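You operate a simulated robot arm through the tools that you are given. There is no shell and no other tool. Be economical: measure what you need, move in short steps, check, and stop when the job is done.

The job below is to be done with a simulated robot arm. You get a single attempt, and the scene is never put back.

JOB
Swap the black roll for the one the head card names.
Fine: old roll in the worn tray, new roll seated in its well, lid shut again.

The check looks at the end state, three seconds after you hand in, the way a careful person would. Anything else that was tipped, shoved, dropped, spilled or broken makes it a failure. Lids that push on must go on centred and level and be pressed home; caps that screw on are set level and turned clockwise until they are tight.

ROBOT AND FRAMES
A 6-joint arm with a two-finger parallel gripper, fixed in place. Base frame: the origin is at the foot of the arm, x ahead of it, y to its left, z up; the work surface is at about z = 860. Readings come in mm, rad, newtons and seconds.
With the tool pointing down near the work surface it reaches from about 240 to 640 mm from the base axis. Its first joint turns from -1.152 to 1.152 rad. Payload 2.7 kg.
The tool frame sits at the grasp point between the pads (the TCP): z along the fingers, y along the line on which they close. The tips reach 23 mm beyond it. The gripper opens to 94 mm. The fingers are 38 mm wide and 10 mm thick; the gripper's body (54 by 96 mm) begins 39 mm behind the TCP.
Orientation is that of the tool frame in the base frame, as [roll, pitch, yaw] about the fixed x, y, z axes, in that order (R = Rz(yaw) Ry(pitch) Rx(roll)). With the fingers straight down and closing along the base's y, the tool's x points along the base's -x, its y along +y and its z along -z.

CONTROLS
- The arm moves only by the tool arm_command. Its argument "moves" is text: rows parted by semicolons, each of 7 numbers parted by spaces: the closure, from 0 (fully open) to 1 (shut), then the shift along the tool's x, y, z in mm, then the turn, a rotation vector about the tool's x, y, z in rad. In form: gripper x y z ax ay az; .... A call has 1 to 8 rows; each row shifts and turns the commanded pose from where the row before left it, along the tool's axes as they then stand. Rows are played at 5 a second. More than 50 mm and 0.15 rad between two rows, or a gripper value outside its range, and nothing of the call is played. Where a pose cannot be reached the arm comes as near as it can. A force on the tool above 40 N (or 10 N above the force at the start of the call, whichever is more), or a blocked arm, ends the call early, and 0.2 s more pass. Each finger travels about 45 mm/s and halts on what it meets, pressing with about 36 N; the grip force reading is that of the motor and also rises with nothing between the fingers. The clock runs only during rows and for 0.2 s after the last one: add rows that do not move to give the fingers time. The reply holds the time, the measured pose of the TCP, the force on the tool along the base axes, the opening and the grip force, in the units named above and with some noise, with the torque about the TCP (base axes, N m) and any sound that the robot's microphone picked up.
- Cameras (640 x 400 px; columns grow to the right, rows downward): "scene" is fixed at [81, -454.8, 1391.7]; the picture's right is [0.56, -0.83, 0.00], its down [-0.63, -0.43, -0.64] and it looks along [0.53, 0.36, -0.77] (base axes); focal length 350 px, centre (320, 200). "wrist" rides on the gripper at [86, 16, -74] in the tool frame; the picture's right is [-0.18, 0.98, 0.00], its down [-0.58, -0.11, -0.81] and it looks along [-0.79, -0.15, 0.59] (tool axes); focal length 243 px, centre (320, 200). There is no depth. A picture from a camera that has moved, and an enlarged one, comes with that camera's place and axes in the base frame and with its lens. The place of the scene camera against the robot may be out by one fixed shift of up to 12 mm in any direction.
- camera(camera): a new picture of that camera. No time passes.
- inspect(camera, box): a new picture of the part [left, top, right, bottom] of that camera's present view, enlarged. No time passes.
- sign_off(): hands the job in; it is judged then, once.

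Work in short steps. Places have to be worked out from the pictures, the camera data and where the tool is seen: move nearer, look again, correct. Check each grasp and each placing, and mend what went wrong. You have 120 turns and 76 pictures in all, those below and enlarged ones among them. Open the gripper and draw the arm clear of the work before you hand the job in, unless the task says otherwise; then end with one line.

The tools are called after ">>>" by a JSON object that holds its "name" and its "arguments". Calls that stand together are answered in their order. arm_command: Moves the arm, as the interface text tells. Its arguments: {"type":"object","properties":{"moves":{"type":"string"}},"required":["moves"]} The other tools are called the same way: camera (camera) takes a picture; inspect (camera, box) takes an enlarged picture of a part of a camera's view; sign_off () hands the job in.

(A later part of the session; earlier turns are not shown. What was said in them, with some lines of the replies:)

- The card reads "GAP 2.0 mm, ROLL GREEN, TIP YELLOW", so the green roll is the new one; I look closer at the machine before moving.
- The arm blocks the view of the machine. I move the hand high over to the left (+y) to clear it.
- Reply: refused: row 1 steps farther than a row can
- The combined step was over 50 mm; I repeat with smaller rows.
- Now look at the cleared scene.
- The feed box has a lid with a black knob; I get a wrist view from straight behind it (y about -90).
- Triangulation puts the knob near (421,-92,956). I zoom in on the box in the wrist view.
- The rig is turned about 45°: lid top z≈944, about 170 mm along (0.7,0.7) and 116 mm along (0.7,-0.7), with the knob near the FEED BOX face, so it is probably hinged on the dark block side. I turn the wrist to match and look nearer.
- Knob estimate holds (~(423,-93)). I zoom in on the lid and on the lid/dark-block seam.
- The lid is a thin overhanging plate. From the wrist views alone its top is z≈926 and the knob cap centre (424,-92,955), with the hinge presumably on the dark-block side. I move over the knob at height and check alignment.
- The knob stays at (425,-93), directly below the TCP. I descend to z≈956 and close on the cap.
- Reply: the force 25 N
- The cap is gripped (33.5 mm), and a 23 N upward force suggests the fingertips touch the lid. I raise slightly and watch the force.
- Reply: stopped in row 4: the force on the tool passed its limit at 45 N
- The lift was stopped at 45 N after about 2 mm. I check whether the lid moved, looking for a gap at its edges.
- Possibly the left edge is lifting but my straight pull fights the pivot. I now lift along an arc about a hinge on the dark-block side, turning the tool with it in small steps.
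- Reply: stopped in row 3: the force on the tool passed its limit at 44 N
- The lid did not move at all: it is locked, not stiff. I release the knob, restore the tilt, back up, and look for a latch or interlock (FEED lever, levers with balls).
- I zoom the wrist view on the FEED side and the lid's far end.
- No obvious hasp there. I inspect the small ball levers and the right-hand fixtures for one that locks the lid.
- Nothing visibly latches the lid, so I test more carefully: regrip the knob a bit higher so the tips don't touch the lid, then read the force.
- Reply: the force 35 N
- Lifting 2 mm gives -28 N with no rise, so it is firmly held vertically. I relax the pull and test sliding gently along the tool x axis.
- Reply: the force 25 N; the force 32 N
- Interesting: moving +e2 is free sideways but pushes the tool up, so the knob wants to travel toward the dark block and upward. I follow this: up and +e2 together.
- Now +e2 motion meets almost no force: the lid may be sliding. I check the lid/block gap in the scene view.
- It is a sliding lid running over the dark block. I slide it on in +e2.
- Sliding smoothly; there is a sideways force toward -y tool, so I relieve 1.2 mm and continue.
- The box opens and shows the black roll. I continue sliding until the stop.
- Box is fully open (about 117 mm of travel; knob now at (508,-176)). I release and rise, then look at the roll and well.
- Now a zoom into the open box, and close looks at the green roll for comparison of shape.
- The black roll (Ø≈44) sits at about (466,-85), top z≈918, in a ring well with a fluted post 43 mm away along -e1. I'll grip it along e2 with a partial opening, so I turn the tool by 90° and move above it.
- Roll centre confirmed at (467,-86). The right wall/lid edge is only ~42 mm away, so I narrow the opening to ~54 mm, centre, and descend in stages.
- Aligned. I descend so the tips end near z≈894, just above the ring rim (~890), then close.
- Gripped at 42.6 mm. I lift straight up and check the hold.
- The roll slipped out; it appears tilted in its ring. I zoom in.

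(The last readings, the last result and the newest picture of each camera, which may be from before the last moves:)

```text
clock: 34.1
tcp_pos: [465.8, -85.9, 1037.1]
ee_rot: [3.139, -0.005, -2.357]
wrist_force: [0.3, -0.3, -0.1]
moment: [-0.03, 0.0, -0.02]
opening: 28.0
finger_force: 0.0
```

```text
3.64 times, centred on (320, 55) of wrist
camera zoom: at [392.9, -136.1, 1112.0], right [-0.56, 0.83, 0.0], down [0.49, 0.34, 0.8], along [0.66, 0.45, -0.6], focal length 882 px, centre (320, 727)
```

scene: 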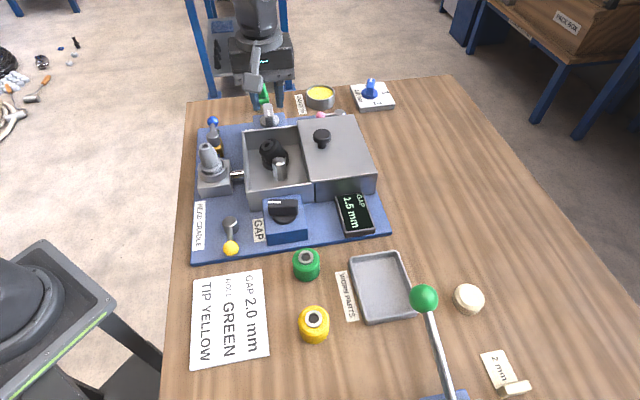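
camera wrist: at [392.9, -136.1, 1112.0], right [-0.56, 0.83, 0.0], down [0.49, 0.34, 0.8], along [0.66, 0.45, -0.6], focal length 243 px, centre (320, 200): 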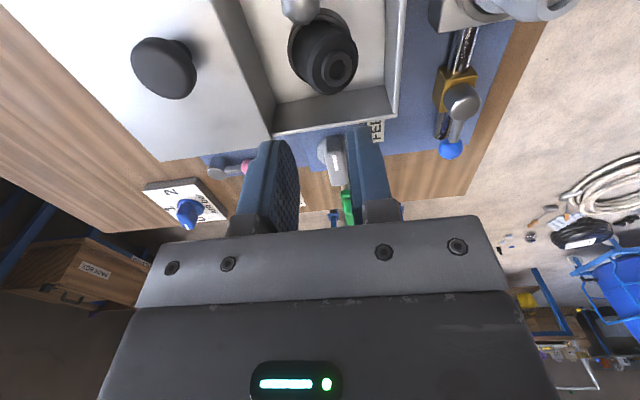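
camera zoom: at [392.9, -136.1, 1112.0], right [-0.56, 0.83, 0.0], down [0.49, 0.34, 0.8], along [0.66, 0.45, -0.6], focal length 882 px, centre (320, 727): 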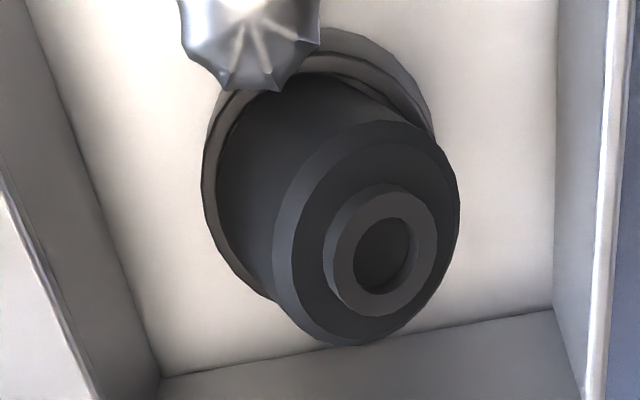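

The roll leans ~20° toward -e2, still in the ring; better measurement puts the inner walls at ±55 mm. I open to 78 mm, go down around it, and close gently to push it upright again.

>>> {"name": "arm_command", "arguments": {"moves": "0.17 0 0 0 0 0 0;0.17 -0.8 -0.8 0 0 0 0;0.17 0 0 40 0 0 0;0.17 0 0 40 0 0 0;0.17 0 0 20 0 0 0;0.17 0 0 15 0 0 0;0.17 0 0 0 0 0 0"}}

>>> {"name": "inspect", "arguments": {"camera": "wrist", "box": [160, 20, 480, 220]}}

```text
clock: 35.4
tcp_pos: [470.5, -88.9, 936.7]
ee_rot: [-3.125, 0.002, -2.357]
wrist_force: [-5.2, 0.8, 9.6]
moment: [-0.33, -0.2, -0.14]
opening: 76.1
finger_force: 0.0
stopped in row 6: the force on the tool passed its limit at 56 N (the readings are from after the stop); the commanded pose is now the measured one
```

```text
2.00 times, centred on (320, 120) of wrist
camera zoom: at [397.7, -138.0, 1010.9], right [-0.56, 0.83, -0.01], down [0.48, 0.34, 0.81], along [0.67, 0.45, -0.59], focal length 485 px, centre (320, 360)
```

zoom: 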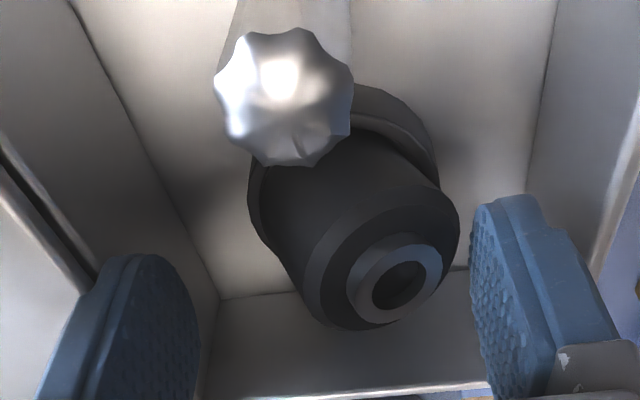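

A finger touched the wall/lid edge (56 N, stopped). I back up 25 mm, remove the small tilt, recenter toward -e2, narrow to 68 mm, and look before descending.

>>> {"name": "arm_command", "arguments": {"moves": "0.17 0 0 -15 0 0 0;0.277 0 0 -10 -0.017 0 0;0.277 0 6.5 0 0 0 0;0.277 0 0 0 0 0 0"}}

>>> {"name": "camera", "arguments": {"camera": "wrist"}}

>>> {"name": "inspect", "arguments": {"camera": "scene", "box": [230, 110, 340, 190]}}

```text
clock: 36.4
tcp_pos: [466.6, -84.2, 960.8]
ee_rot: [3.14, 0.002, -2.359]
wrist_force: [0.4, -0.4, -0.5]
moment: [0.01, -0.02, 0.0]
opening: 67.7
finger_force: 0.2
```

```text
31 pictures are left
camera wrist: at [393.7, -134.5, 1035.0], right [-0.56, 0.83, 0.0], down [0.49, 0.33, 0.81], along [0.67, 0.46, -0.59], focal length 243 px, centre (320, 200)
```

wrist: 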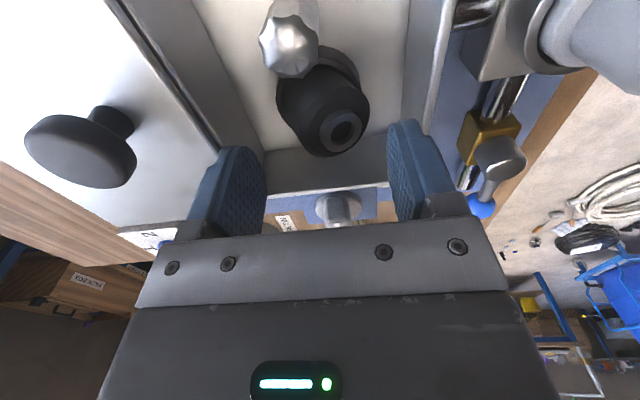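

```text
5.00 times, centred on (285, 150) of scene
camera zoom: at [81.0, -454.8, 1391.7], right [0.56, -0.83, 0.0], down [-0.63, -0.43, -0.64], along [0.53, 0.36, -0.77], focal length 1751 px, centre (495, 450)
```

zoom: 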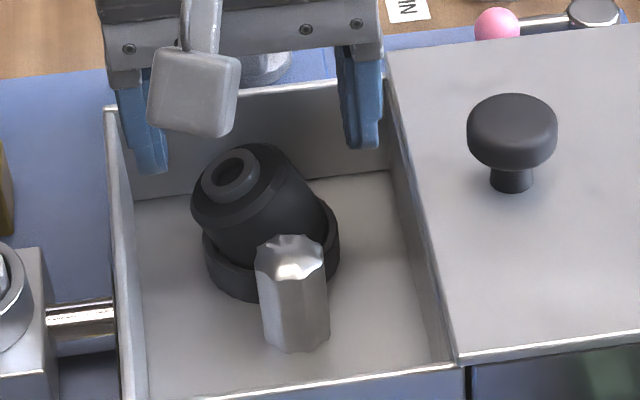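

The finger had nudged the lid a couple of mm further open, which is harmless. Both fingers now look clear; I descend and then close slowly to right the roll.

>>> {"name": "arm_command", "arguments": {"moves": "0.277 0 0 15 0 0 0;0.277 0 0 15 0 0 0;0.277 0 0 12 0 0 0;0.277 0 0 0 0 0 0"}}

>>> {"name": "inspect", "arguments": {"camera": "wrist", "box": [160, 20, 480, 220]}}

```text
clock: 37.4
tcp_pos: [467.4, -85.1, 919.2]
ee_rot: [3.138, -0.001, -2.358]
wrist_force: [-0.4, 0.6, -0.1]
moment: [0.04, 0.01, -0.01]
opening: 67.8
finger_force: 0.1
```

```text
2.00 times, centred on (320, 120) of wrist
camera zoom: at [395.0, -134.1, 993.6], right [-0.56, 0.83, 0.0], down [0.49, 0.33, 0.81], along [0.67, 0.46, -0.59], focal length 485 px, centre (320, 360)
```

zoom: 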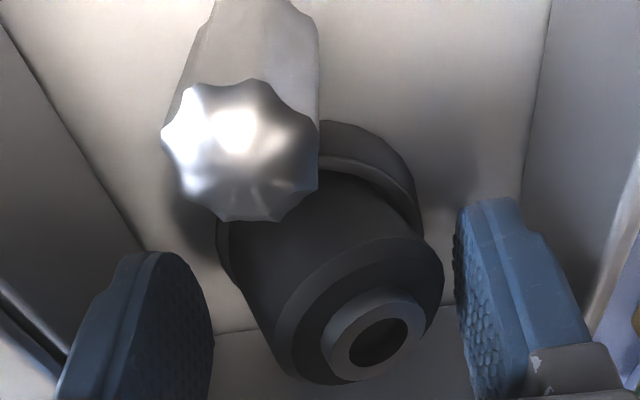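

Clear on both sides. I close slowly to about 48 mm to push the roll upright.

>>> {"name": "arm_command", "arguments": {"moves": "0.33 0 0 0 0 0 0;0.38 0 0 0 0 0 0;0.42 0 0 0 0 0 0;0.46 0 0 0 0 0 0;0.49 0 0 0 0 0 0;0.49 0 0 0 0 0 0"}}

>>> {"name": "inspect", "arguments": {"camera": "wrist", "box": [160, 20, 480, 220]}}

```text
clock: 38.8
tcp_pos: [467.4, -83.3, 919.1]
ee_rot: [3.138, 0.001, -2.358]
wrist_force: [-14.7, 16.6, 8.5]
moment: [0.3, 0.22, -0.09]
opening: 58.0
finger_force: 11.9
```

```text
2.00 times, centred on (320, 120) of wrist
camera zoom: at [394.4, -133.3, 994.2], right [-0.56, 0.83, 0.0], down [0.49, 0.33, 0.81], along [0.66, 0.46, -0.59], focal length 485 px, centre (320, 360)
```

zoom: 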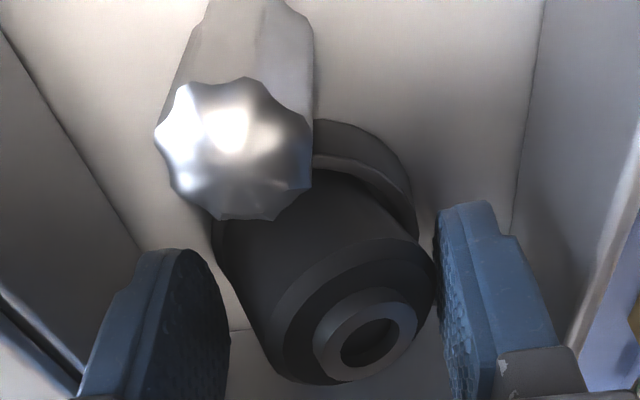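

The roll is wedged and resists (22 N). I keep closing so the second finger also bears low on the other side; the couple should right it.

>>> {"name": "arm_command", "arguments": {"moves": "0.55 0 -1 0 0 0 0;0.6 0 -1 0 0 0 0;0.65 0 0 0 0 0 0;0.7 0 0 0 0 0 0;0.7 0 0 0 0 0 0;0.7 0 0 0 0 0 0"}}

>>> {"name": "inspect", "arguments": {"camera": "wrist", "box": [160, 20, 480, 220]}}

```text
clock: 39.6
tcp_pos: [465.0, -81.4, 917.6]
ee_rot: [3.129, -0.002, -2.359]
wrist_force: [-9.9, 9.5, 9.8]
moment: [0.04, 0.05, -0.07]
opening: 55.1
finger_force: 24.8
stopped in row 3: the force on the tool passed its limit at 44 N (the readings are from after the stop); the commanded pose is now the measured one
```

```text
2.00 times, centred on (320, 120) of wrist
camera zoom: at [394.1, -132.6, 993.7], right [-0.56, 0.83, 0.01], down [0.5, 0.33, 0.8], along [0.66, 0.46, -0.59], focal length 485 px, centre (320, 360)
```

zoom: 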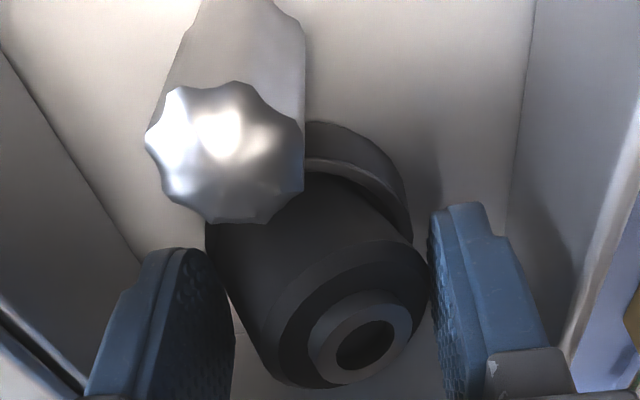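

Still wedged. I instead shift the tool toward -e2 while closing, so both fingers hold the leaning roll, then lift it out gently.

>>> {"name": "arm_command", "arguments": {"moves": "0.42 0 2 0 0.01 0 0;0.45 0 2 0 0 0 0;0.5 0 1 0 0 0 0;0.55 0 1 0 0 0 0;0.6 0 0 0 0 0 0;0.7 0 0 0 0 0 0;0.7 0 0 0 0 0 0"}}

>>> {"name": "inspect", "arguments": {"camera": "wrist", "box": [160, 20, 480, 220]}}

```text
clock: 41.2
tcp_pos: [464.0, -79.2, 919.6]
ee_rot: [-3.138, 0.0, -2.36]
wrist_force: [13.5, -16.6, 4.0]
moment: [-0.32, -0.28, 0.02]
opening: 54.5
finger_force: 36.0
```

```text
2.00 times, centred on (320, 120) of wrist
camera zoom: at [390.8, -129.5, 993.4], right [-0.56, 0.83, 0.0], down [0.49, 0.33, 0.81], along [0.67, 0.45, -0.59], focal length 485 px, centre (320, 360)
```

zoom: 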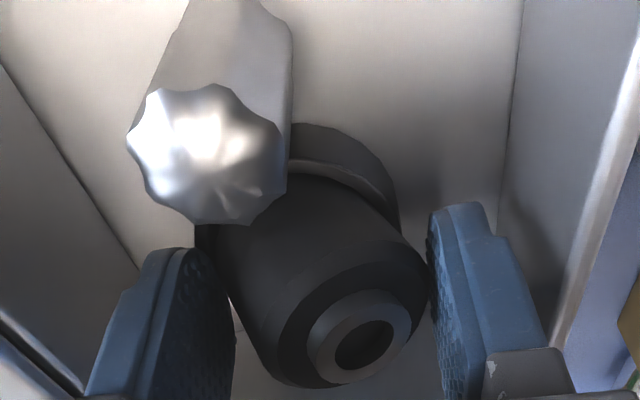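

Both fingers now grip (54.5 mm, 36 N). I lift slowly, 3 mm per row.

>>> {"name": "arm_command", "arguments": {"moves": "0.75 0 -1 -2 0 0 0;0.75 0 0 -3 0 0 0;0.75 0 0 -3 0 0 0;0.75 0 0 -3 0 0 0;0.75 0 0 0 0 0 0"}}

>>> {"name": "inspect", "arguments": {"camera": "wrist", "box": [160, 20, 480, 220]}}

```text
clock: 42.4
tcp_pos: [463.1, -79.0, 929.7]
ee_rot: [3.141, -0.002, -2.359]
wrist_force: [-0.1, 0.1, -0.1]
moment: [-0.04, 0.01, -0.01]
opening: 54.5
finger_force: 36.0
```

```text
2.00 times, centred on (320, 120) of wrist
camera zoom: at [390.5, -129.3, 1003.7], right [-0.56, 0.83, 0.0], down [0.49, 0.33, 0.81], along [0.67, 0.45, -0.59], focal length 485 px, centre (320, 360)
```

zoom: 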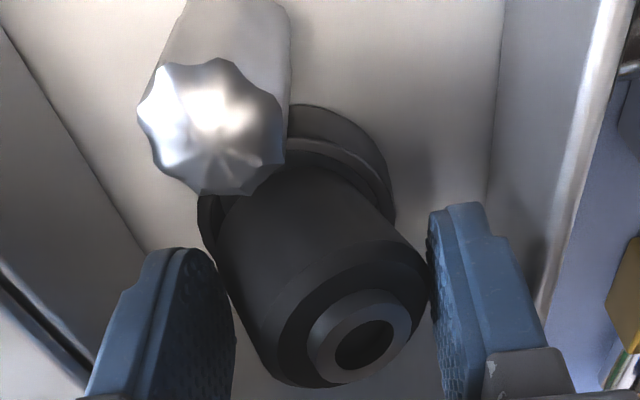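

It is coming out, held firmly with no load. I keep lifting.

>>> {"name": "arm_command", "arguments": {"moves": "0.8 0 0 -5 0 0 0;0.8 0 0 -8 0 0 0;0.8 0 0 -10 0 0 0;0.8 0 0 -15 0 0 0;0.8 0 0 -20 0 0 0;0.8 0 0 -20 0 0 0;0.8 0 0 0 0 0 0"}}

>>> {"name": "camera", "arguments": {"camera": "wrist"}}

>>> {"name": "inspect", "arguments": {"camera": "scene", "box": [210, 60, 350, 180]}}

```text
clock: 44.0
tcp_pos: [464.5, -79.0, 1008.0]
ee_rot: [3.141, -0.003, -2.36]
wrist_force: [-0.7, 0.4, -0.7]
moment: [-0.01, 0.02, 0.0]
opening: 54.6
finger_force: 36.1
```

```text
24 pictures are left
camera wrist: at [391.6, -129.7, 1083.2], right [-0.56, 0.83, 0.0], down [0.49, 0.33, 0.81], along [0.67, 0.45, -0.59], focal length 243 px, centre (320, 200)
```

wrist: 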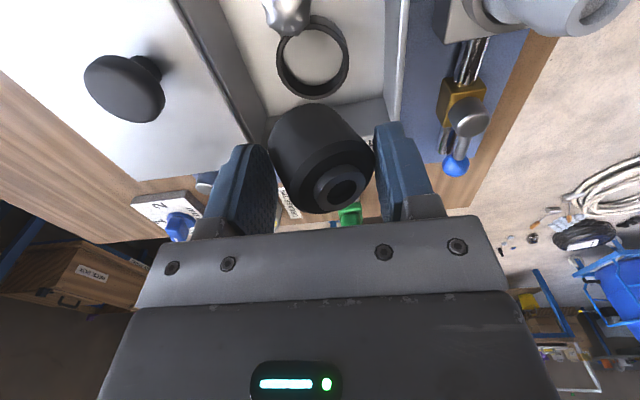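

```text
3.33 times, centred on (280, 120) of scene
camera zoom: at [81.0, -454.8, 1391.7], right [0.56, -0.83, 0.0], down [-0.63, -0.43, -0.64], along [0.53, 0.36, -0.77], focal length 1167 px, centre (453, 467)
```

zoom: 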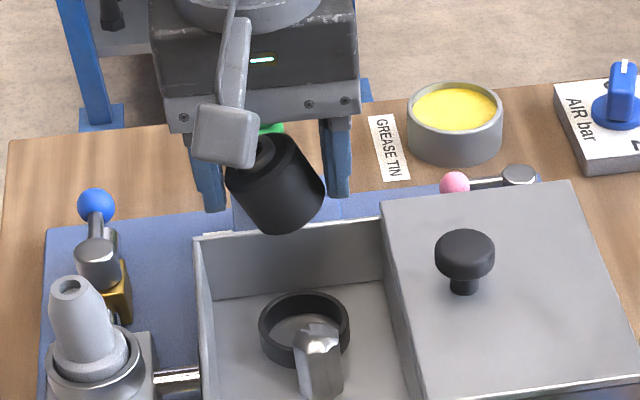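

The black roll is out, held tilted. I raise, turn the tool to the default yaw, and carry it toward the worn-parts tray (centre ≈(347,-400)); the ball lever at (299,-463,987) must be avoided.

>>> {"name": "arm_command", "arguments": {"moves": "0.8 0 0 -20 0 0 0;0.8 0 0 -20 0 0 0.131;0.8 0 0 0 0 0 0.131;0.8 0 0 0 0 0 0.131;0.8 0 0 0 0 0 0.131;0.8 0 0 0 0 0 0.131;0.8 0 0 0 0 0 0.131;0.8 0 0 0 0 0 0"}}

>>> {"name": "arm_command", "arguments": {"moves": "0.8 13.8 -39 0 0 0 0;0.8 13.8 -39 0 0 0 0;0.8 13.8 -39 0 0 0 0;0.8 13.8 -39 0 0 0 0;0.8 13.8 -39 0 0 0 0;0.8 13.8 -39 0 0 0 0;0.8 13.8 -39 0 0 0 0;0.8 13.4 -35 0 0 0 0"}}

>>> {"name": "camera", "arguments": {"camera": "wrist"}}

>>> {"name": "camera", "arguments": {"camera": "scene"}}

```text
clock: 45.8
tcp_pos: [462.5, -79.5, 1047.1]
ee_rot: [-3.141, -0.002, 3.137]
wrist_force: [-0.2, 0.4, -0.9]
moment: [0.0, 0.0, 0.02]
opening: 48.3
finger_force: 36.5
```

```text
clock: 47.6
tcp_pos: [350.5, -387.0, 1049.0]
ee_rot: [3.14, -0.002, 3.138]
wrist_force: [0.3, 0.7, -0.5]
moment: [0.05, -0.02, 0.0]
opening: 47.7
finger_force: 35.9
```

```text
22 pictures are left
camera wrist: at [264.5, -371.1, 1122.9], right [0.19, 0.98, 0.0], down [0.58, -0.11, 0.81], along [0.79, -0.15, -0.59], focal length 243 px, centre (320, 200)
```

wrist: 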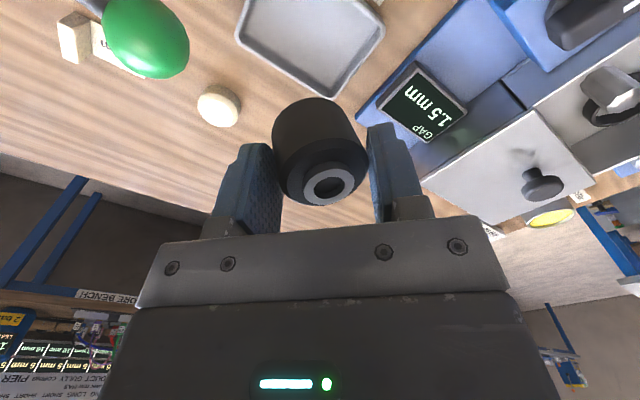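

```text
21 pictures are left
```

scene: 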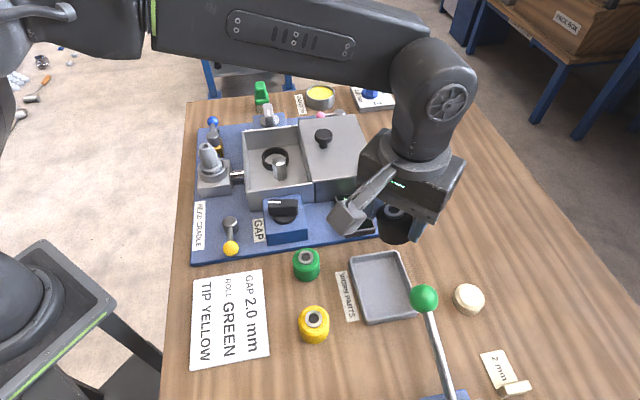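

The roll has nearly righted itself in the grip (47.7 mm). The tray centre is at about (352,-397); I adjust and descend, then creep to contact.

>>> {"name": "arm_command", "arguments": {"moves": "0.8 -2 -7 20 0 0 0;0.8 0 0 40 0 0 0;0.8 0 0 40 0 0 0;0.8 0 0 20 0 0 0;0.8 0 0 5 0 0 0;0.8 0 0 0 0 0 0"}}

>>> {"name": "camera", "arguments": {"camera": "wrist"}}

```text
clock: 49.0
tcp_pos: [352.9, -394.7, 923.3]
ee_rot: [3.142, -0.001, 3.137]
wrist_force: [-1.1, -0.5, -0.5]
moment: [-0.01, -0.03, 0.01]
opening: 47.5
finger_force: 35.9
```

```text
20 pictures are left
camera wrist: at [266.0, -377.3, 997.9], right [0.19, 0.98, 0.0], down [0.58, -0.11, 0.81], along [0.79, -0.15, -0.59], focal length 243 px, centre (320, 200)
```

wrist: 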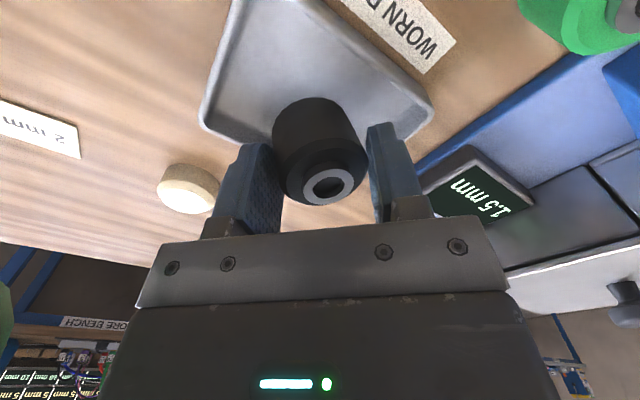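

Roll hangs over the tray. I creep down to contact.

>>> {"name": "arm_command", "arguments": {"moves": "0.8 0 0 4 0 0 0;0.8 0 0 4 0 0 0;0.8 0 0 3 0 0 0;0.8 0 0 3 0 0 0;0.8 0 0 0 0 0 0"}}

```text
clock: 50.2
tcp_pos: [353.0, -394.0, 909.1]
ee_rot: [-3.141, -0.002, 3.139]
wrist_force: [0.2, -0.1, -0.9]
moment: [0.0, -0.02, 0.01]
opening: 47.1
finger_force: 35.8
```

>>> {"name": "arm_command", "arguments": {"moves": "0.8 0 0 3 0 0 0;0.8 0 0 3 0 0 0;0.8 0 0 2 0 0 0;0.8 0 0 2 0 0 0;0.8 0 0 0 0 0 0"}}

```text
clock: 50.9
tcp_pos: [354.1, -393.7, 907.8]
ee_rot: [-3.136, 0.002, 3.139]
wrist_force: [-3.0, 3.5, 7.7]
moment: [0.28, 0.19, 0.08]
opening: 46.8
finger_force: 36.3
stopped in row 3: the force on the tool passed its limit at 44 N (the readings are from after the stop); the commanded pose is now the measured one
```

Contact with the tray floor at TCP z≈908. I open to release, then rise.

>>> {"name": "arm_command", "arguments": {"moves": "0.45 0 0 -1 0 0 0;0.4 0 0 0 0 0 0;0.36 0 0 0 0 0 0;0.36 0 0 -15 0 0 0;0.3 0 0 -40 0 0 0;0.1 0 0 -40 0 0 0;0 0 0 -20 0 0 0;0 0 0 0 0 0 0"}}

>>> {"name": "camera", "arguments": {"camera": "wrist"}}

```text
clock: 52.7
tcp_pos: [355.3, -397.2, 1023.8]
ee_rot: [-3.138, 0.002, 3.14]
wrist_force: [-0.5, -0.5, -0.1]
moment: [-0.02, 0.0, -0.02]
opening: 93.9
finger_force: 0.1
```

```text
19 pictures are left
camera wrist: at [269.2, -379.5, 1098.3], right [0.19, 0.98, 0.0], down [0.58, -0.11, 0.81], along [0.79, -0.15, -0.59], focal length 243 px, centre (320, 200)
```

wrist: 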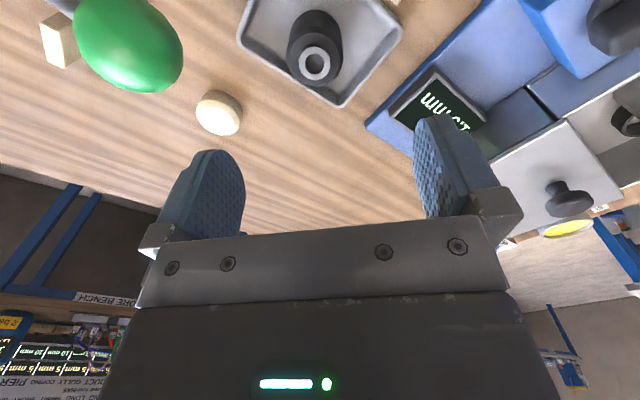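

The black roll stands upright in the tray. Next I move over the green roll (≈(305,-279)), turning back to the e2-closing yaw.

>>> {"name": "arm_command", "arguments": {"moves": "0.1 17 39 0 0 0 0;0.2 17 39 0 0 0 0;0.3 16 40 0 0 0 0;0.3 0 0 0 0 0 -0.14;0.3 0 0 0 0 0 -0.14;0.3 0 0 0 0 0 -0.14;0.3 0 0 0 0 0 -0.14;0.3 0 0 0 0 0 -0.14"}}

>>> {"name": "arm_command", "arguments": {"moves": "0.3 0 0 0 0 0 -0.085;0.3 0 0 10 0 0 0;0.3 0 0 0 0 0 0"}}

>>> {"name": "camera", "arguments": {"camera": "wrist"}}

```text
clock: 54.5
tcp_pos: [305.2, -276.4, 1023.3]
ee_rot: [-3.138, -0.003, -2.441]
wrist_force: [0.4, 0.1, -0.2]
moment: [-0.02, -0.01, 0.0]
opening: 65.9
finger_force: 0.1
```

```text
clock: 55.3
tcp_pos: [305.8, -276.2, 1012.5]
ee_rot: [-3.137, -0.002, -2.36]
wrist_force: [-0.1, 1.0, 0.0]
moment: [0.04, -0.02, -0.01]
opening: 65.7
finger_force: 0.1
```

```text
18 pictures are left
camera wrist: at [231.9, -325.6, 1087.5], right [-0.56, 0.83, 0.0], down [0.49, 0.34, 0.81], along [0.67, 0.45, -0.59], focal length 243 px, centre (320, 200)
```

wrist: 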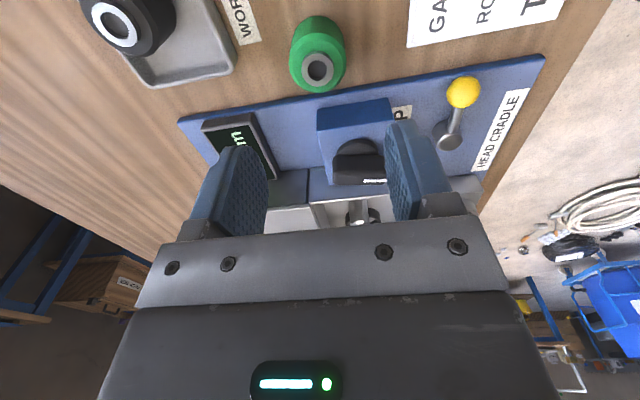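

Green roll centre ≈(309,-277). I centre and go down to 935 to re-check.

>>> {"name": "arm_command", "arguments": {"moves": "0.3 -1.7 -2.8 20 0 0 0;0.3 0 0 30 0 0 0;0.3 0 0 27 0 0 0;0.3 0 0 0 0 0 0"}}

>>> {"name": "camera", "arguments": {"camera": "wrist"}}

```text
clock: 56.3
tcp_pos: [308.2, -276.9, 935.1]
ee_rot: [-3.136, 0.0, -2.36]
wrist_force: [0.5, -0.9, -0.3]
moment: [-0.03, -0.04, -0.02]
opening: 65.7
finger_force: 0.0
```

```text
17 pictures are left
camera wrist: at [235.3, -326.3, 1010.5], right [-0.56, 0.83, 0.0], down [0.49, 0.34, 0.81], along [0.67, 0.45, -0.59], focal length 243 px, centre (320, 200)
```

wrist: 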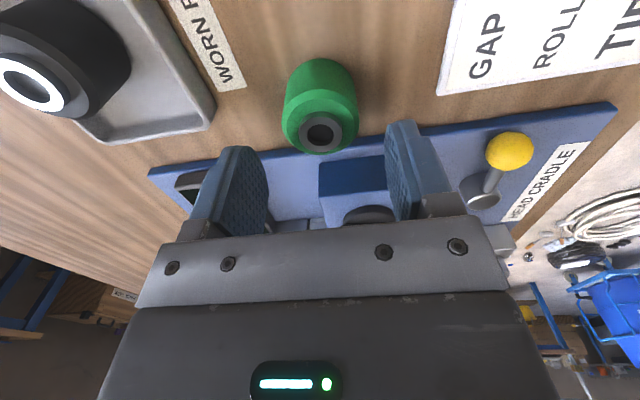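

Small correction (+2 mm e1, +1 mm e2), then down to TCP z≈896 and close on the green roll.

>>> {"name": "arm_command", "arguments": {"moves": "0.3 -2 -1 15 0 0 0;0.3 0 0 14 0 0 0;0.3 0 0 10 0 0 0;0.3 0 0 0 0 0 0"}}

>>> {"name": "arm_command", "arguments": {"moves": "0.4 0 0 0 0 0 0;0.5 0 0 0 0 0 0;0.6 0 0 0 0 0 0;0.7 0 0 0 0 0 0;0.75 0 0 0 0 0 0;0.75 0 0 0 0 0 0"}}

>>> {"name": "inspect", "arguments": {"camera": "wrist", "box": [160, 20, 480, 220]}}

```text
clock: 57.3
tcp_pos: [309.6, -275.9, 897.2]
ee_rot: [-3.138, -0.001, -2.359]
wrist_force: [-0.4, 0.6, -0.5]
moment: [-0.01, 0.01, 0.01]
opening: 65.8
finger_force: 0.1
```

```text
clock: 58.7
tcp_pos: [310.4, -276.0, 897.5]
ee_rot: [-3.139, -0.002, -2.36]
wrist_force: [-1.8, 1.0, 1.1]
moment: [0.1, 0.1, 0.0]
opening: 42.7
finger_force: 35.4
```

```text
2.00 times, centred on (320, 120) of wrist
camera zoom: at [237.1, -325.5, 971.8], right [-0.56, 0.83, 0.0], down [0.49, 0.34, 0.81], along [0.67, 0.45, -0.59], focal length 485 px, centre (320, 360)
```

zoom: 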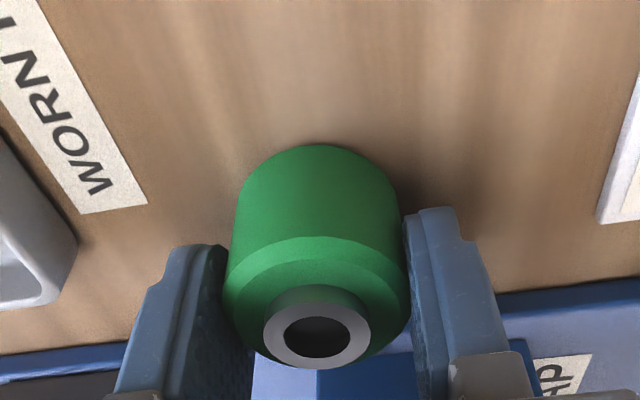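

Gripped at 42.7 mm in nearly the same relative pose as the black one was (which was seated at TCP ≈(466,-86,917)). I lift slowly and check it stays.

>>> {"name": "arm_command", "arguments": {"moves": "0.8 0 0 -3 0 0 0;0.8 0 0 -5 0 0 0;0.8 0 0 -10 0 0 0;0.8 0 0 -20 0 0 0;0.8 0 0 -30 0 0 0;0.8 0 0 -30 0 0 0;0.8 0 0 -40 0 0 0;0.8 0 0 0 0 0 0"}}

>>> {"name": "inspect", "arguments": {"camera": "wrist", "box": [160, 20, 480, 220]}}

```text
clock: 60.5
tcp_pos: [309.4, -278.4, 1033.0]
ee_rot: [-3.137, -0.004, -2.36]
wrist_force: [0.6, -0.7, -0.5]
moment: [-0.01, 0.0, -0.03]
opening: 42.6
finger_force: 35.8
```

```text
2.00 times, centred on (320, 120) of wrist
camera zoom: at [236.3, -326.5, 1108.0], right [-0.56, 0.83, 0.0], down [0.49, 0.34, 0.81], along [0.67, 0.45, -0.59], focal length 485 px, centre (320, 360)
```

zoom: 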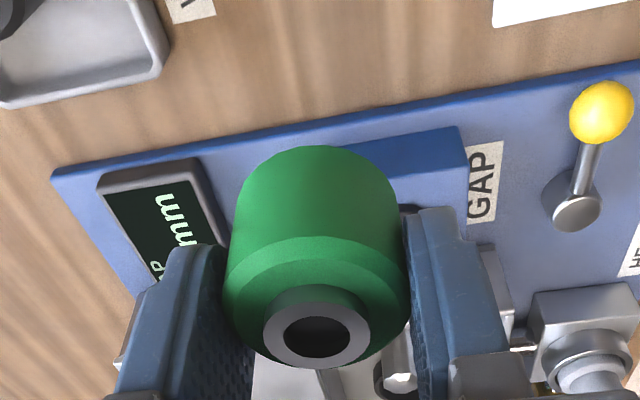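

Held upright. I carry it over the well along e1.

>>> {"name": "arm_command", "arguments": {"moves": "0.8 -35 3.5 0 0 0 0;0.8 -35 3.5 0 0 0 0;0.8 -35 3.5 0 0 0 0;0.8 -35 3.5 0 0 0 0;0.8 -35 3.5 0 0 0 0;0.8 -35 3.5 0 0 0 0;0.8 -35 3.5 0 0 0 0;0.8 0 0 0 0 0 0"}}

>>> {"name": "camera", "arguments": {"camera": "wrist"}}

```text
clock: 62.3
tcp_pos: [466.5, -86.2, 1031.7]
ee_rot: [-3.139, -0.004, -2.358]
wrist_force: [-0.2, 0.9, 0.3]
moment: [0.03, 0.01, 0.0]
opening: 42.8
finger_force: 35.6
```

```text
14 pictures are left
camera wrist: at [394.1, -134.5, 1107.2], right [-0.56, 0.83, 0.0], down [0.49, 0.34, 0.81], along [0.67, 0.45, -0.59], focal length 243 px, centre (320, 200)
```

wrist: 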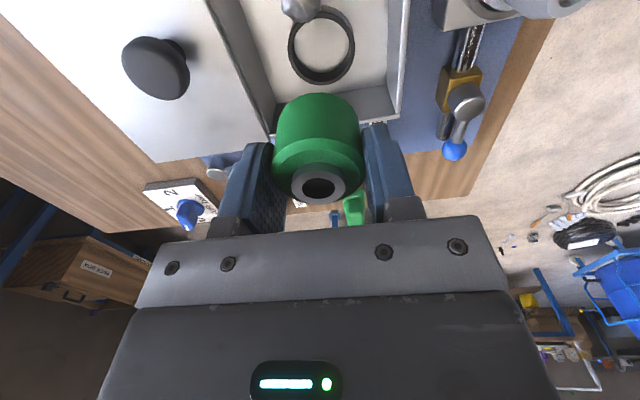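

The well centre from earlier views is (467.3,-86.3). I adjust slightly and descend to just above the ring, then look.

>>> {"name": "arm_command", "arguments": {"moves": "0.8 -0.5 -0.6 25 0 0 0;0.8 0 0 30 0 0 0;0.8 0 0 25 0 0 0;0.8 0 0 14 0 0 0;0.8 0 0 0 0 0 0"}}

>>> {"name": "inspect", "arguments": {"camera": "scene", "box": [240, 125, 320, 185]}}

>>> {"name": "inspect", "arguments": {"camera": "wrist", "box": [200, 20, 440, 190]}}

```text
clock: 63.5
tcp_pos: [467.3, -89.0, 939.2]
ee_rot: [-3.136, -0.001, -2.36]
wrist_force: [-0.1, 0.9, -1.1]
moment: [0.04, -0.02, 0.01]
opening: 42.9
finger_force: 36.8
```

```text
6.67 times, centred on (280, 155) of scene
camera zoom: at [81.0, -454.8, 1391.7], right [0.56, -0.83, 0.0], down [-0.63, -0.43, -0.64], along [0.53, 0.36, -0.77], focal length 2334 px, centre (587, 500)
```

zoom: 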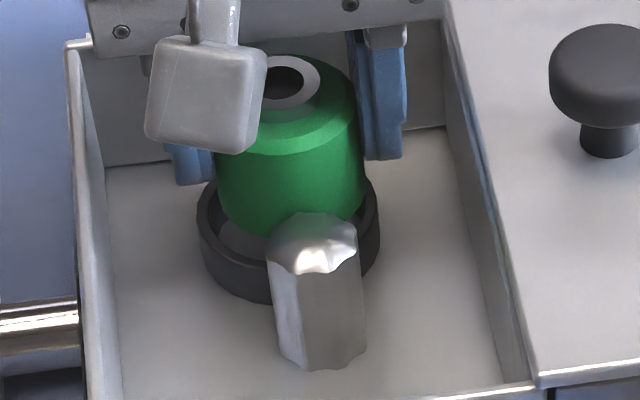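

```text
2.35 times, centred on (320, 105) of wrist
camera zoom: at [394.7, -136.7, 1014.2], right [-0.56, 0.83, 0.0], down [0.49, 0.34, 0.81], along [0.67, 0.45, -0.59], focal length 571 px, centre (320, 424)
```

zoom: 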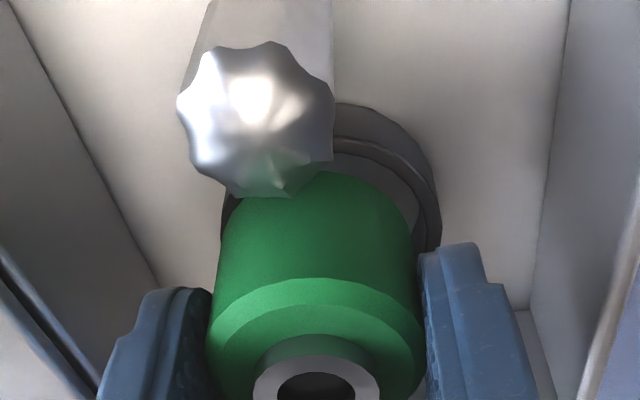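

Both views show the roll about 3.5 mm too far toward +e2. I shift (and +1 mm e1), then re-read.

>>> {"name": "arm_command", "arguments": {"moves": "0.8 -1 3.3 0 0 0 0;0.8 0 0 0 0 0 0;0.8 0 0 0 0 0 0"}}

>>> {"name": "arm_command", "arguments": {"moves": "0.8 0 0 0 0 0 0"}}

>>> {"name": "inspect", "arguments": {"camera": "scene", "box": [240, 125, 320, 185]}}

```text
clock: 64.3
tcp_pos: [465.0, -83.5, 940.3]
ee_rot: [-3.139, -0.001, -2.36]
wrist_force: [-0.1, -0.4, -1.1]
moment: [0.01, 0.02, -0.02]
opening: 42.9
finger_force: 36.1
```

```text
clock: 64.7
tcp_pos: [465.1, -84.9, 940.2]
ee_rot: [-3.137, -0.003, -2.361]
wrist_force: [-0.9, 0.5, -0.7]
moment: [-0.01, -0.04, 0.01]
opening: 42.8
finger_force: 36.0
```

```text
6.67 times, centred on (280, 155) of scene
camera zoom: at [81.0, -454.8, 1391.7], right [0.56, -0.83, 0.0], down [-0.63, -0.43, -0.64], along [0.53, 0.36, -0.77], focal length 2334 px, centre (587, 500)
```

zoom: 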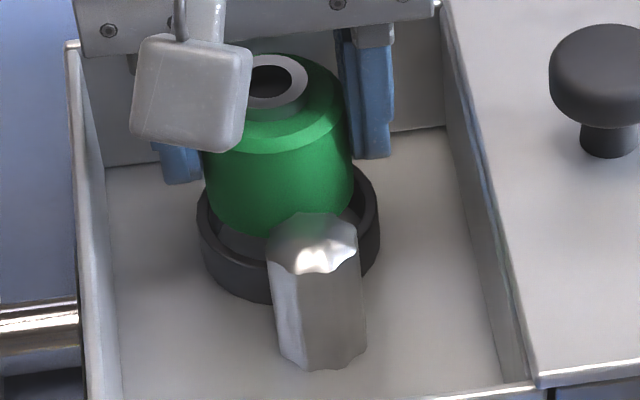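

Now within about 1 mm of centre. I creep down, watching for early contact.

>>> {"name": "arm_command", "arguments": {"moves": "0.8 0 0.3 4 0 0 0;0.8 0 0 4 0 0 0;0.8 0 0 3 0 0 0;0.8 0 0 3 0 0 0;0.8 0 0 0 0 0 0"}}

>>> {"name": "arm_command", "arguments": {"moves": "0.8 0 0 2 0 0 0;0.8 0 0 2 0 0 0;0.8 0 0 0 0 0 0"}}

```text
clock: 65.8
tcp_pos: [465.2, -83.7, 929.7]
ee_rot: [-3.132, -0.001, -2.357]
wrist_force: [-3.7, 1.3, 5.6]
moment: [0.09, 0.31, 0.02]
opening: 43.2
finger_force: 36.3
stopped in row 5: the force on the tool passed its limit at 41 N (the readings are from after the stop); the commanded pose is now the measured one
```

```text
clock: 66.4
tcp_pos: [465.7, -84.2, 930.8]
ee_rot: [-3.131, -0.001, -2.359]
wrist_force: [-5.4, 1.0, 7.9]
moment: [0.1, 0.38, 0.0]
opening: 43.0
finger_force: 35.5
stopped in row 3: the force on the tool passed its limit at 42 N (the readings are from after the stop); the commanded pose is now the measured one
```

Contact on the rim at z≈930; the moment puts the contact on the -e2/-e1 side. I lift 2 mm, shift +1.8 mm e2 and +0.7 mm e1, remove the tilt, and try again.

>>> {"name": "arm_command", "arguments": {"moves": "0.8 0 0 -3 -0.008 0 0;0.8 -0.7 -1.8 0 0 0 0;0.8 0 0 2 0 0 0;0.8 0 0 2 0 0 0;0.8 0 0 2 0 0 0;0.8 0 0 0 0 0 0"}}

```text
clock: 67.8
tcp_pos: [469.8, -83.5, 929.2]
ee_rot: [-3.135, 0.004, -2.357]
wrist_force: [-9.7, 5.6, 34.8]
moment: [-0.62, 0.67, -0.28]
opening: 43.0
finger_force: 36.4
```

Now the contact point is on the -e1 side. Lift 3 mm, shift +1.5 mm e1, lower again.

>>> {"name": "arm_command", "arguments": {"moves": "0.8 0 0 -5 0 0 0;0.8 -1.5 0 0 0 0 0;0.8 0 0 0 0 0 0"}}

>>> {"name": "arm_command", "arguments": {"moves": "0.8 0 0 2 0 0 0;0.8 0 0 2 0 0 0;0.8 0 0 1 0 0 0;0.8 0 0 0 0 0 0"}}

```text
clock: 68.6
tcp_pos: [468.8, -84.3, 931.8]
ee_rot: [-3.14, 0.0, -2.358]
wrist_force: [-0.8, -0.1, -1.1]
moment: [-0.03, 0.02, -0.02]
opening: 42.7
finger_force: 36.0
```

```text
clock: 69.6
tcp_pos: [469.5, -84.5, 930.5]
ee_rot: [-3.137, 0.002, -2.358]
wrist_force: [-12.7, 4.8, 27.2]
moment: [-0.48, 0.37, -0.28]
opening: 43.0
finger_force: 35.9
```

Contact is now toward -y (i.e. -e1/+e2). I lift, shift +1.5 mm e1 and -1 mm e2, and lower again.

>>> {"name": "arm_command", "arguments": {"moves": "0.8 0 0 -5 0 0 0;0.8 -1.5 1 0 0 0 0;0.8 0 0 0 0 0 0"}}

>>> {"name": "arm_command", "arguments": {"moves": "0.8 0 0 2 0 0 0;0.8 0 0 2 0 0 0;0.8 0 0 1 0 0 0;0.8 0 0 0 0 0 0"}}

```text
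clock: 70.4
tcp_pos: [469.7, -81.3, 932.4]
ee_rot: [-3.139, 0.001, -2.358]
wrist_force: [0.8, 0.8, -1.1]
moment: [-0.04, -0.02, 0.0]
opening: 42.8
finger_force: 35.7
```

```text
clock: 71.4
tcp_pos: [469.7, -81.7, 927.4]
ee_rot: [-3.138, -0.002, -2.357]
wrist_force: [-0.1, -0.1, -1.6]
moment: [-0.01, 0.02, 0.02]
opening: 42.8
finger_force: 36.0
```

No force at 927: it has entered the ring. I keep creeping down to the seat.

>>> {"name": "arm_command", "arguments": {"moves": "0.8 0 0 2 0 0 0;0.8 0 0 2 0 0 0;0.8 0 0 1 0 0 0;0.8 0 0 0 0 0 0"}}

>>> {"name": "arm_command", "arguments": {"moves": "0.8 0 0 1 0 0 0;0.8 0 0 1 0 0 0;0.8 0 0 1 0 0 0;0.8 0 0 0 0 0 0"}}

```text
clock: 72.4
tcp_pos: [469.8, -81.4, 921.1]
ee_rot: [-3.14, 0.0, -2.356]
wrist_force: [0.3, 0.4, -1.4]
moment: [0.02, -0.01, 0.01]
opening: 42.5
finger_force: 36.4
```

```text
clock: 73.4
tcp_pos: [469.8, -82.5, 917.9]
ee_rot: [-3.141, -0.002, -2.357]
wrist_force: [-0.4, -0.1, -1.5]
moment: [0.0, 0.0, 0.03]
opening: 42.7
finger_force: 36.2
```

At z≈918 with the tips just above the rim; the roll is inside the ring by ~13 mm. I open slightly to release and look.

>>> {"name": "arm_command", "arguments": {"moves": "0.5 0 0 0 0 0 0;0.46 0 0 0 0 0 0;0.42 0 0 0 0 0 0;0.42 0 0 0 0 0 0;0.42 0 0 -15 0 0 0;0.42 0 0 -25 0 0 0;0.42 0 0 -30 0 0 0;0.42 0 0 0 0 0 0"}}

>>> {"name": "inspect", "arguments": {"camera": "scene", "box": [240, 125, 320, 185]}}

>>> {"name": "inspect", "arguments": {"camera": "wrist", "box": [220, 0, 420, 130]}}

```text
clock: 75.2
tcp_pos: [470.9, -81.7, 989.6]
ee_rot: [-3.139, -0.001, -2.357]
wrist_force: [0.5, 0.2, -0.3]
moment: [-0.02, 0.01, 0.03]
opening: 54.5
finger_force: 0.1
```

```text
6.67 times, centred on (280, 155) of scene
camera zoom: at [81.0, -454.8, 1391.7], right [0.56, -0.83, 0.0], down [-0.63, -0.43, -0.64], along [0.53, 0.36, -0.77], focal length 2334 px, centre (587, 500)
```

zoom: 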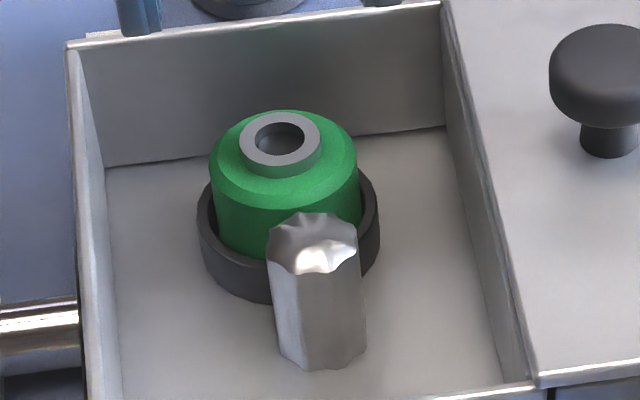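

```text
3.08 times, centred on (320, 65) of wrist
camera zoom: at [397.9, -131.1, 1064.5], right [-0.56, 0.83, 0.0], down [0.49, 0.33, 0.81], along [0.67, 0.45, -0.59], focal length 746 px, centre (320, 615)
```

zoom: 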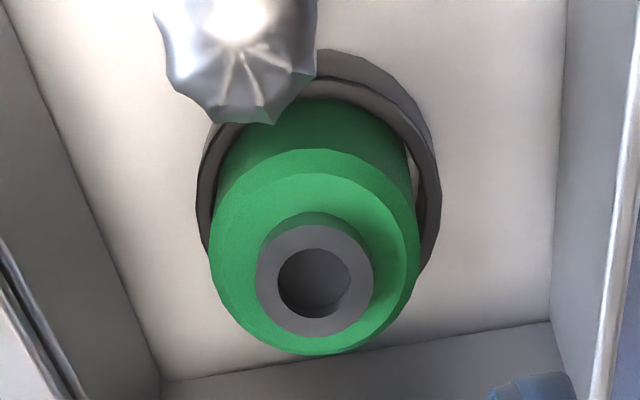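

The green roll sits level in its well, at the same place and height as the old one. Now I move over the lid knob (≈e2 485), straddling it along the sliding direction.

>>> {"name": "arm_command", "arguments": {"moves": "0.2 0 0 -25 0 0 0;0 13 -32 0 0 0 0;0 13 -32 0 0 0 0;0 14 -31 0 0 0 0;0 0 0 0 0 0 0"}}

>>> {"name": "camera", "arguments": {"camera": "wrist"}}

```text
clock: 76.4
tcp_pos: [509.8, -176.4, 1015.3]
ee_rot: [-3.139, -0.001, -2.358]
wrist_force: [-0.5, 0.9, -0.3]
moment: [0.02, 0.0, -0.01]
opening: 94.2
finger_force: 0.0
```

```text
8 pictures are left
camera wrist: at [436.9, -226.6, 1089.8], right [-0.56, 0.83, 0.0], down [0.49, 0.33, 0.81], along [0.67, 0.45, -0.59], focal length 243 px, centre (320, 200)
```

wrist: 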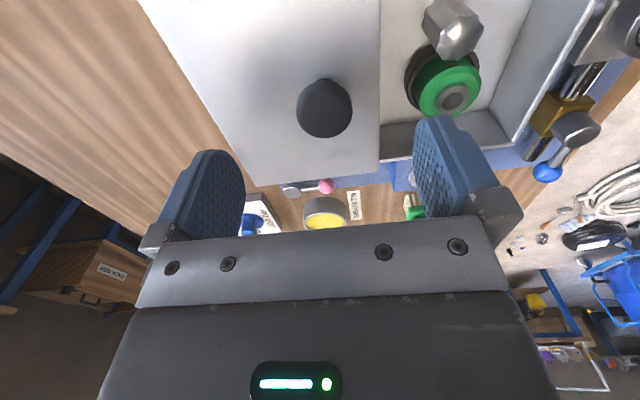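

Knob is centred between the fingers. I descend to z≈964 and close on it.

>>> {"name": "arm_command", "arguments": {"moves": "0 0 0 25 0 0 0;0 0 0 26 0 0 0;0.3 0 0 0 0 0 0;0.5 0 0 0 0 0 0;0.7 0 0 0 0 0 0;0.7 0 0 0 0 0 0;0.7 0 0 0 0 0 0;0.7 0 0 0 0 0 0"}}

```text
clock: 78.2
tcp_pos: [507.5, -176.4, 965.0]
ee_rot: [3.138, 0.001, -2.359]
wrist_force: [-16.9, 13.8, 2.8]
moment: [0.06, 0.19, 0.02]
opening: 32.8
finger_force: 45.2
```

Gripped (32.8 mm). I slide the lid back in -e2 in stages.

>>> {"name": "arm_command", "arguments": {"moves": "0.7 0 6 0 0 0 0;0.7 0 8 0 0 0 0;0.7 0 8 0 0 0 0;0.7 0 8 0 0 0 0;0.7 0 8 0 0 0 0;0.7 0 0 0 0 0 0"}}

```text
clock: 79.6
tcp_pos: [483.1, -150.4, 964.7]
ee_rot: [-3.135, 0.003, -2.358]
wrist_force: [12.5, 11.2, 9.8]
moment: [0.06, -0.14, -0.09]
opening: 33.0
finger_force: 45.3
```

Sliding well; I relieve the side force slightly (+1 mm e1) and continue.

>>> {"name": "arm_command", "arguments": {"moves": "0.7 -0.6 8 0 0 0 0;0.7 -0.6 8 0 0 0 0;0.7 0 8 0 0 0 0;0.7 0 8 0 0 0 0;0.7 0 8 0 0 0 0;0.7 0 0 0 0 0 0"}}

>>> {"name": "arm_command", "arguments": {"moves": "0.7 0 8 0 0 0 0;0.7 0 8 0 0 0 0;0.7 0 8 0 0 0 0;0.7 0 5 0 0 0 0;0.7 0 0 0 0 0 0"}}

```text
clock: 81.0
tcp_pos: [453.7, -121.5, 965.3]
ee_rot: [-3.138, 0.0, -2.359]
wrist_force: [-1.9, -3.7, 25.8]
moment: [0.22, -0.26, -0.16]
opening: 33.0
finger_force: 45.3
```

```text
clock: 82.2
tcp_pos: [432.8, -100.4, 964.1]
ee_rot: [-3.135, 0.002, -2.358]
wrist_force: [-7.1, -7.6, 29.2]
moment: [-0.38, 0.37, 0.02]
opening: 33.0
finger_force: 44.7
```

About 10 mm remain. I relieve the vertical force (1.5 mm up) and close the rest slowly until it stops.

>>> {"name": "arm_command", "arguments": {"moves": "0.7 0 2 -1.5 0 0 0;0.7 0 2 0 0 0 0;0.7 0 2 0 0 0 0;0.7 0 2 0 0 0 0;0.7 0 2 0 0 0 0;0.7 0 0 0 0 0 0"}}

>>> {"name": "arm_command", "arguments": {"moves": "0.7 0 1 0 0 0 0;0.7 0 1 0 0 0 0;0.7 0 1 0 0 0 0;0.7 0 0 0 0 0 0"}}

```text
clock: 83.6
tcp_pos: [426.7, -92.3, 965.0]
ee_rot: [-3.137, 0.001, -2.358]
wrist_force: [-2.6, -4.7, 27.8]
moment: [-0.15, -0.01, -0.02]
opening: 33.3
finger_force: 45.3
```

```text
clock: 84.6
tcp_pos: [424.7, -91.8, 964.9]
ee_rot: [-3.137, 0.002, -2.358]
wrist_force: [1.0, -2.0, 19.9]
moment: [0.2, -0.34, -0.01]
opening: 33.1
finger_force: 45.1
```

At about the original closed position; I push a little more to feel the stop.

>>> {"name": "arm_command", "arguments": {"moves": "0.7 0 1 0 0 0 0;0.7 0 1 0 0 0 0;0.7 0 0 0 0 0 0"}}

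>>> {"name": "inspect", "arguments": {"camera": "scene", "box": [235, 165, 335, 225]}}

```text
clock: 85.4
tcp_pos: [424.2, -91.7, 963.8]
ee_rot: [-3.134, 0.002, -2.358]
wrist_force: [17.8, -11.1, 3.3]
moment: [-0.47, -0.09, 0.06]
opening: 33.2
finger_force: 45.1
```

```text
6.40 times, centred on (285, 195) of scene
camera zoom: at [81.4, -455.0, 1391.6], right [0.56, -0.83, 0.0], down [-0.63, -0.43, -0.64], along [0.53, 0.36, -0.77], focal length 2241 px, centre (544, 232)
```

zoom: 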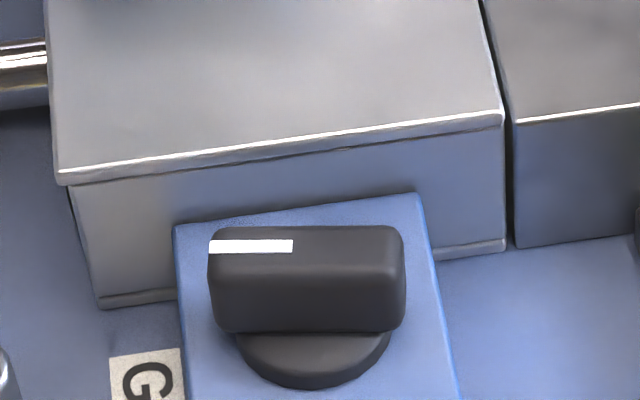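

The lid corners match the original closed position and it is against its stop (~20 N). I relax, release and draw the arm up and clear.

>>> {"name": "arm_command", "arguments": {"moves": "0.7 0 -1.5 0 0 0 0;0.5 0 0 0 0 0 0;0.2 0 0 0 0 0 0;0 0 0 0 0 0 0;0 0 0 0 0 0 0;0 0 0 -40 0 0 0;0 0 0 -45 0 0 0;0 0 0 -45 0 0 0"}}

>>> {"name": "arm_command", "arguments": {"moves": "0 -20 40 -10 0 0 0;0 -20 40 -10 0 0 0;0 0 45 0 0 0 0;0 0 45 0 0 0 0;0 0 30 0 0 0 0;0 0 0 0 0 0 0"}}

>>> {"name": "camera", "arguments": {"camera": "scene"}}

```text
clock: 87.2
tcp_pos: [421.3, -91.2, 1096.4]
ee_rot: [-3.141, -0.001, -2.356]
wrist_force: [0.0, 0.7, 0.0]
moment: [0.02, -0.04, 0.0]
opening: 94.1
finger_force: 0.0
```

```text
clock: 88.6
tcp_pos: [310.7, 80.5, 1111.8]
ee_rot: [-3.137, 0.0, -2.36]
wrist_force: [0.2, -0.6, -0.8]
moment: [0.0, 0.0, 0.02]
opening: 94.2
finger_force: 0.1
```

```text
6 pictures are left
```

scene: 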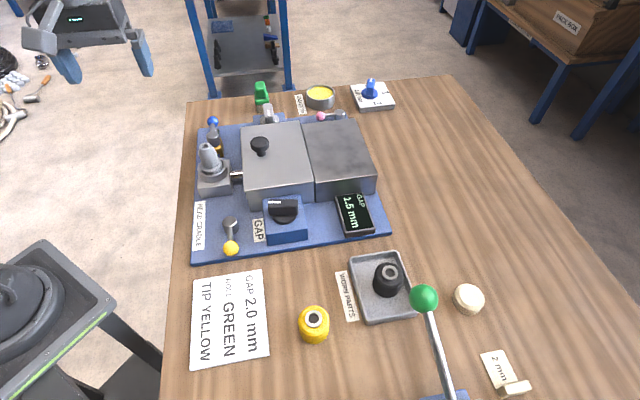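

One last check of the lid seam against the first picture.

>>> {"name": "inspect", "arguments": {"camera": "scene", "box": [220, 95, 390, 220]}}

```text
3.20 times, centred on (305, 158) of scene
camera zoom: at [81.0, -454.7, 1391.7], right [0.56, -0.83, 0.0], down [-0.63, -0.43, -0.64], along [0.53, 0.36, -0.77], focal length 1120 px, centre (368, 336)
```

zoom: 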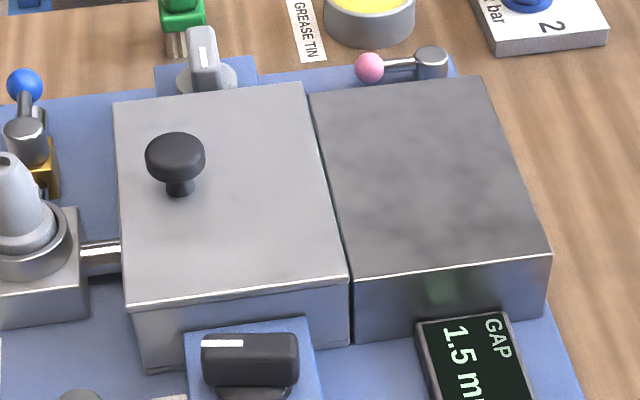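

The lid looks identical to the initial closed state, the black roll is in the tray, and nothing else has moved; I hand in.

>>> {"name": "sign_off", "arguments": {}}

```text
The job is handed in.
```

The black roll is in the worn-parts tray, the green roll the card names is seated level in its well, and the lid is slid fully shut. The black roll slipped and jammed in its well on the first lift. It came out on the second try, and nothing else was disturbed.
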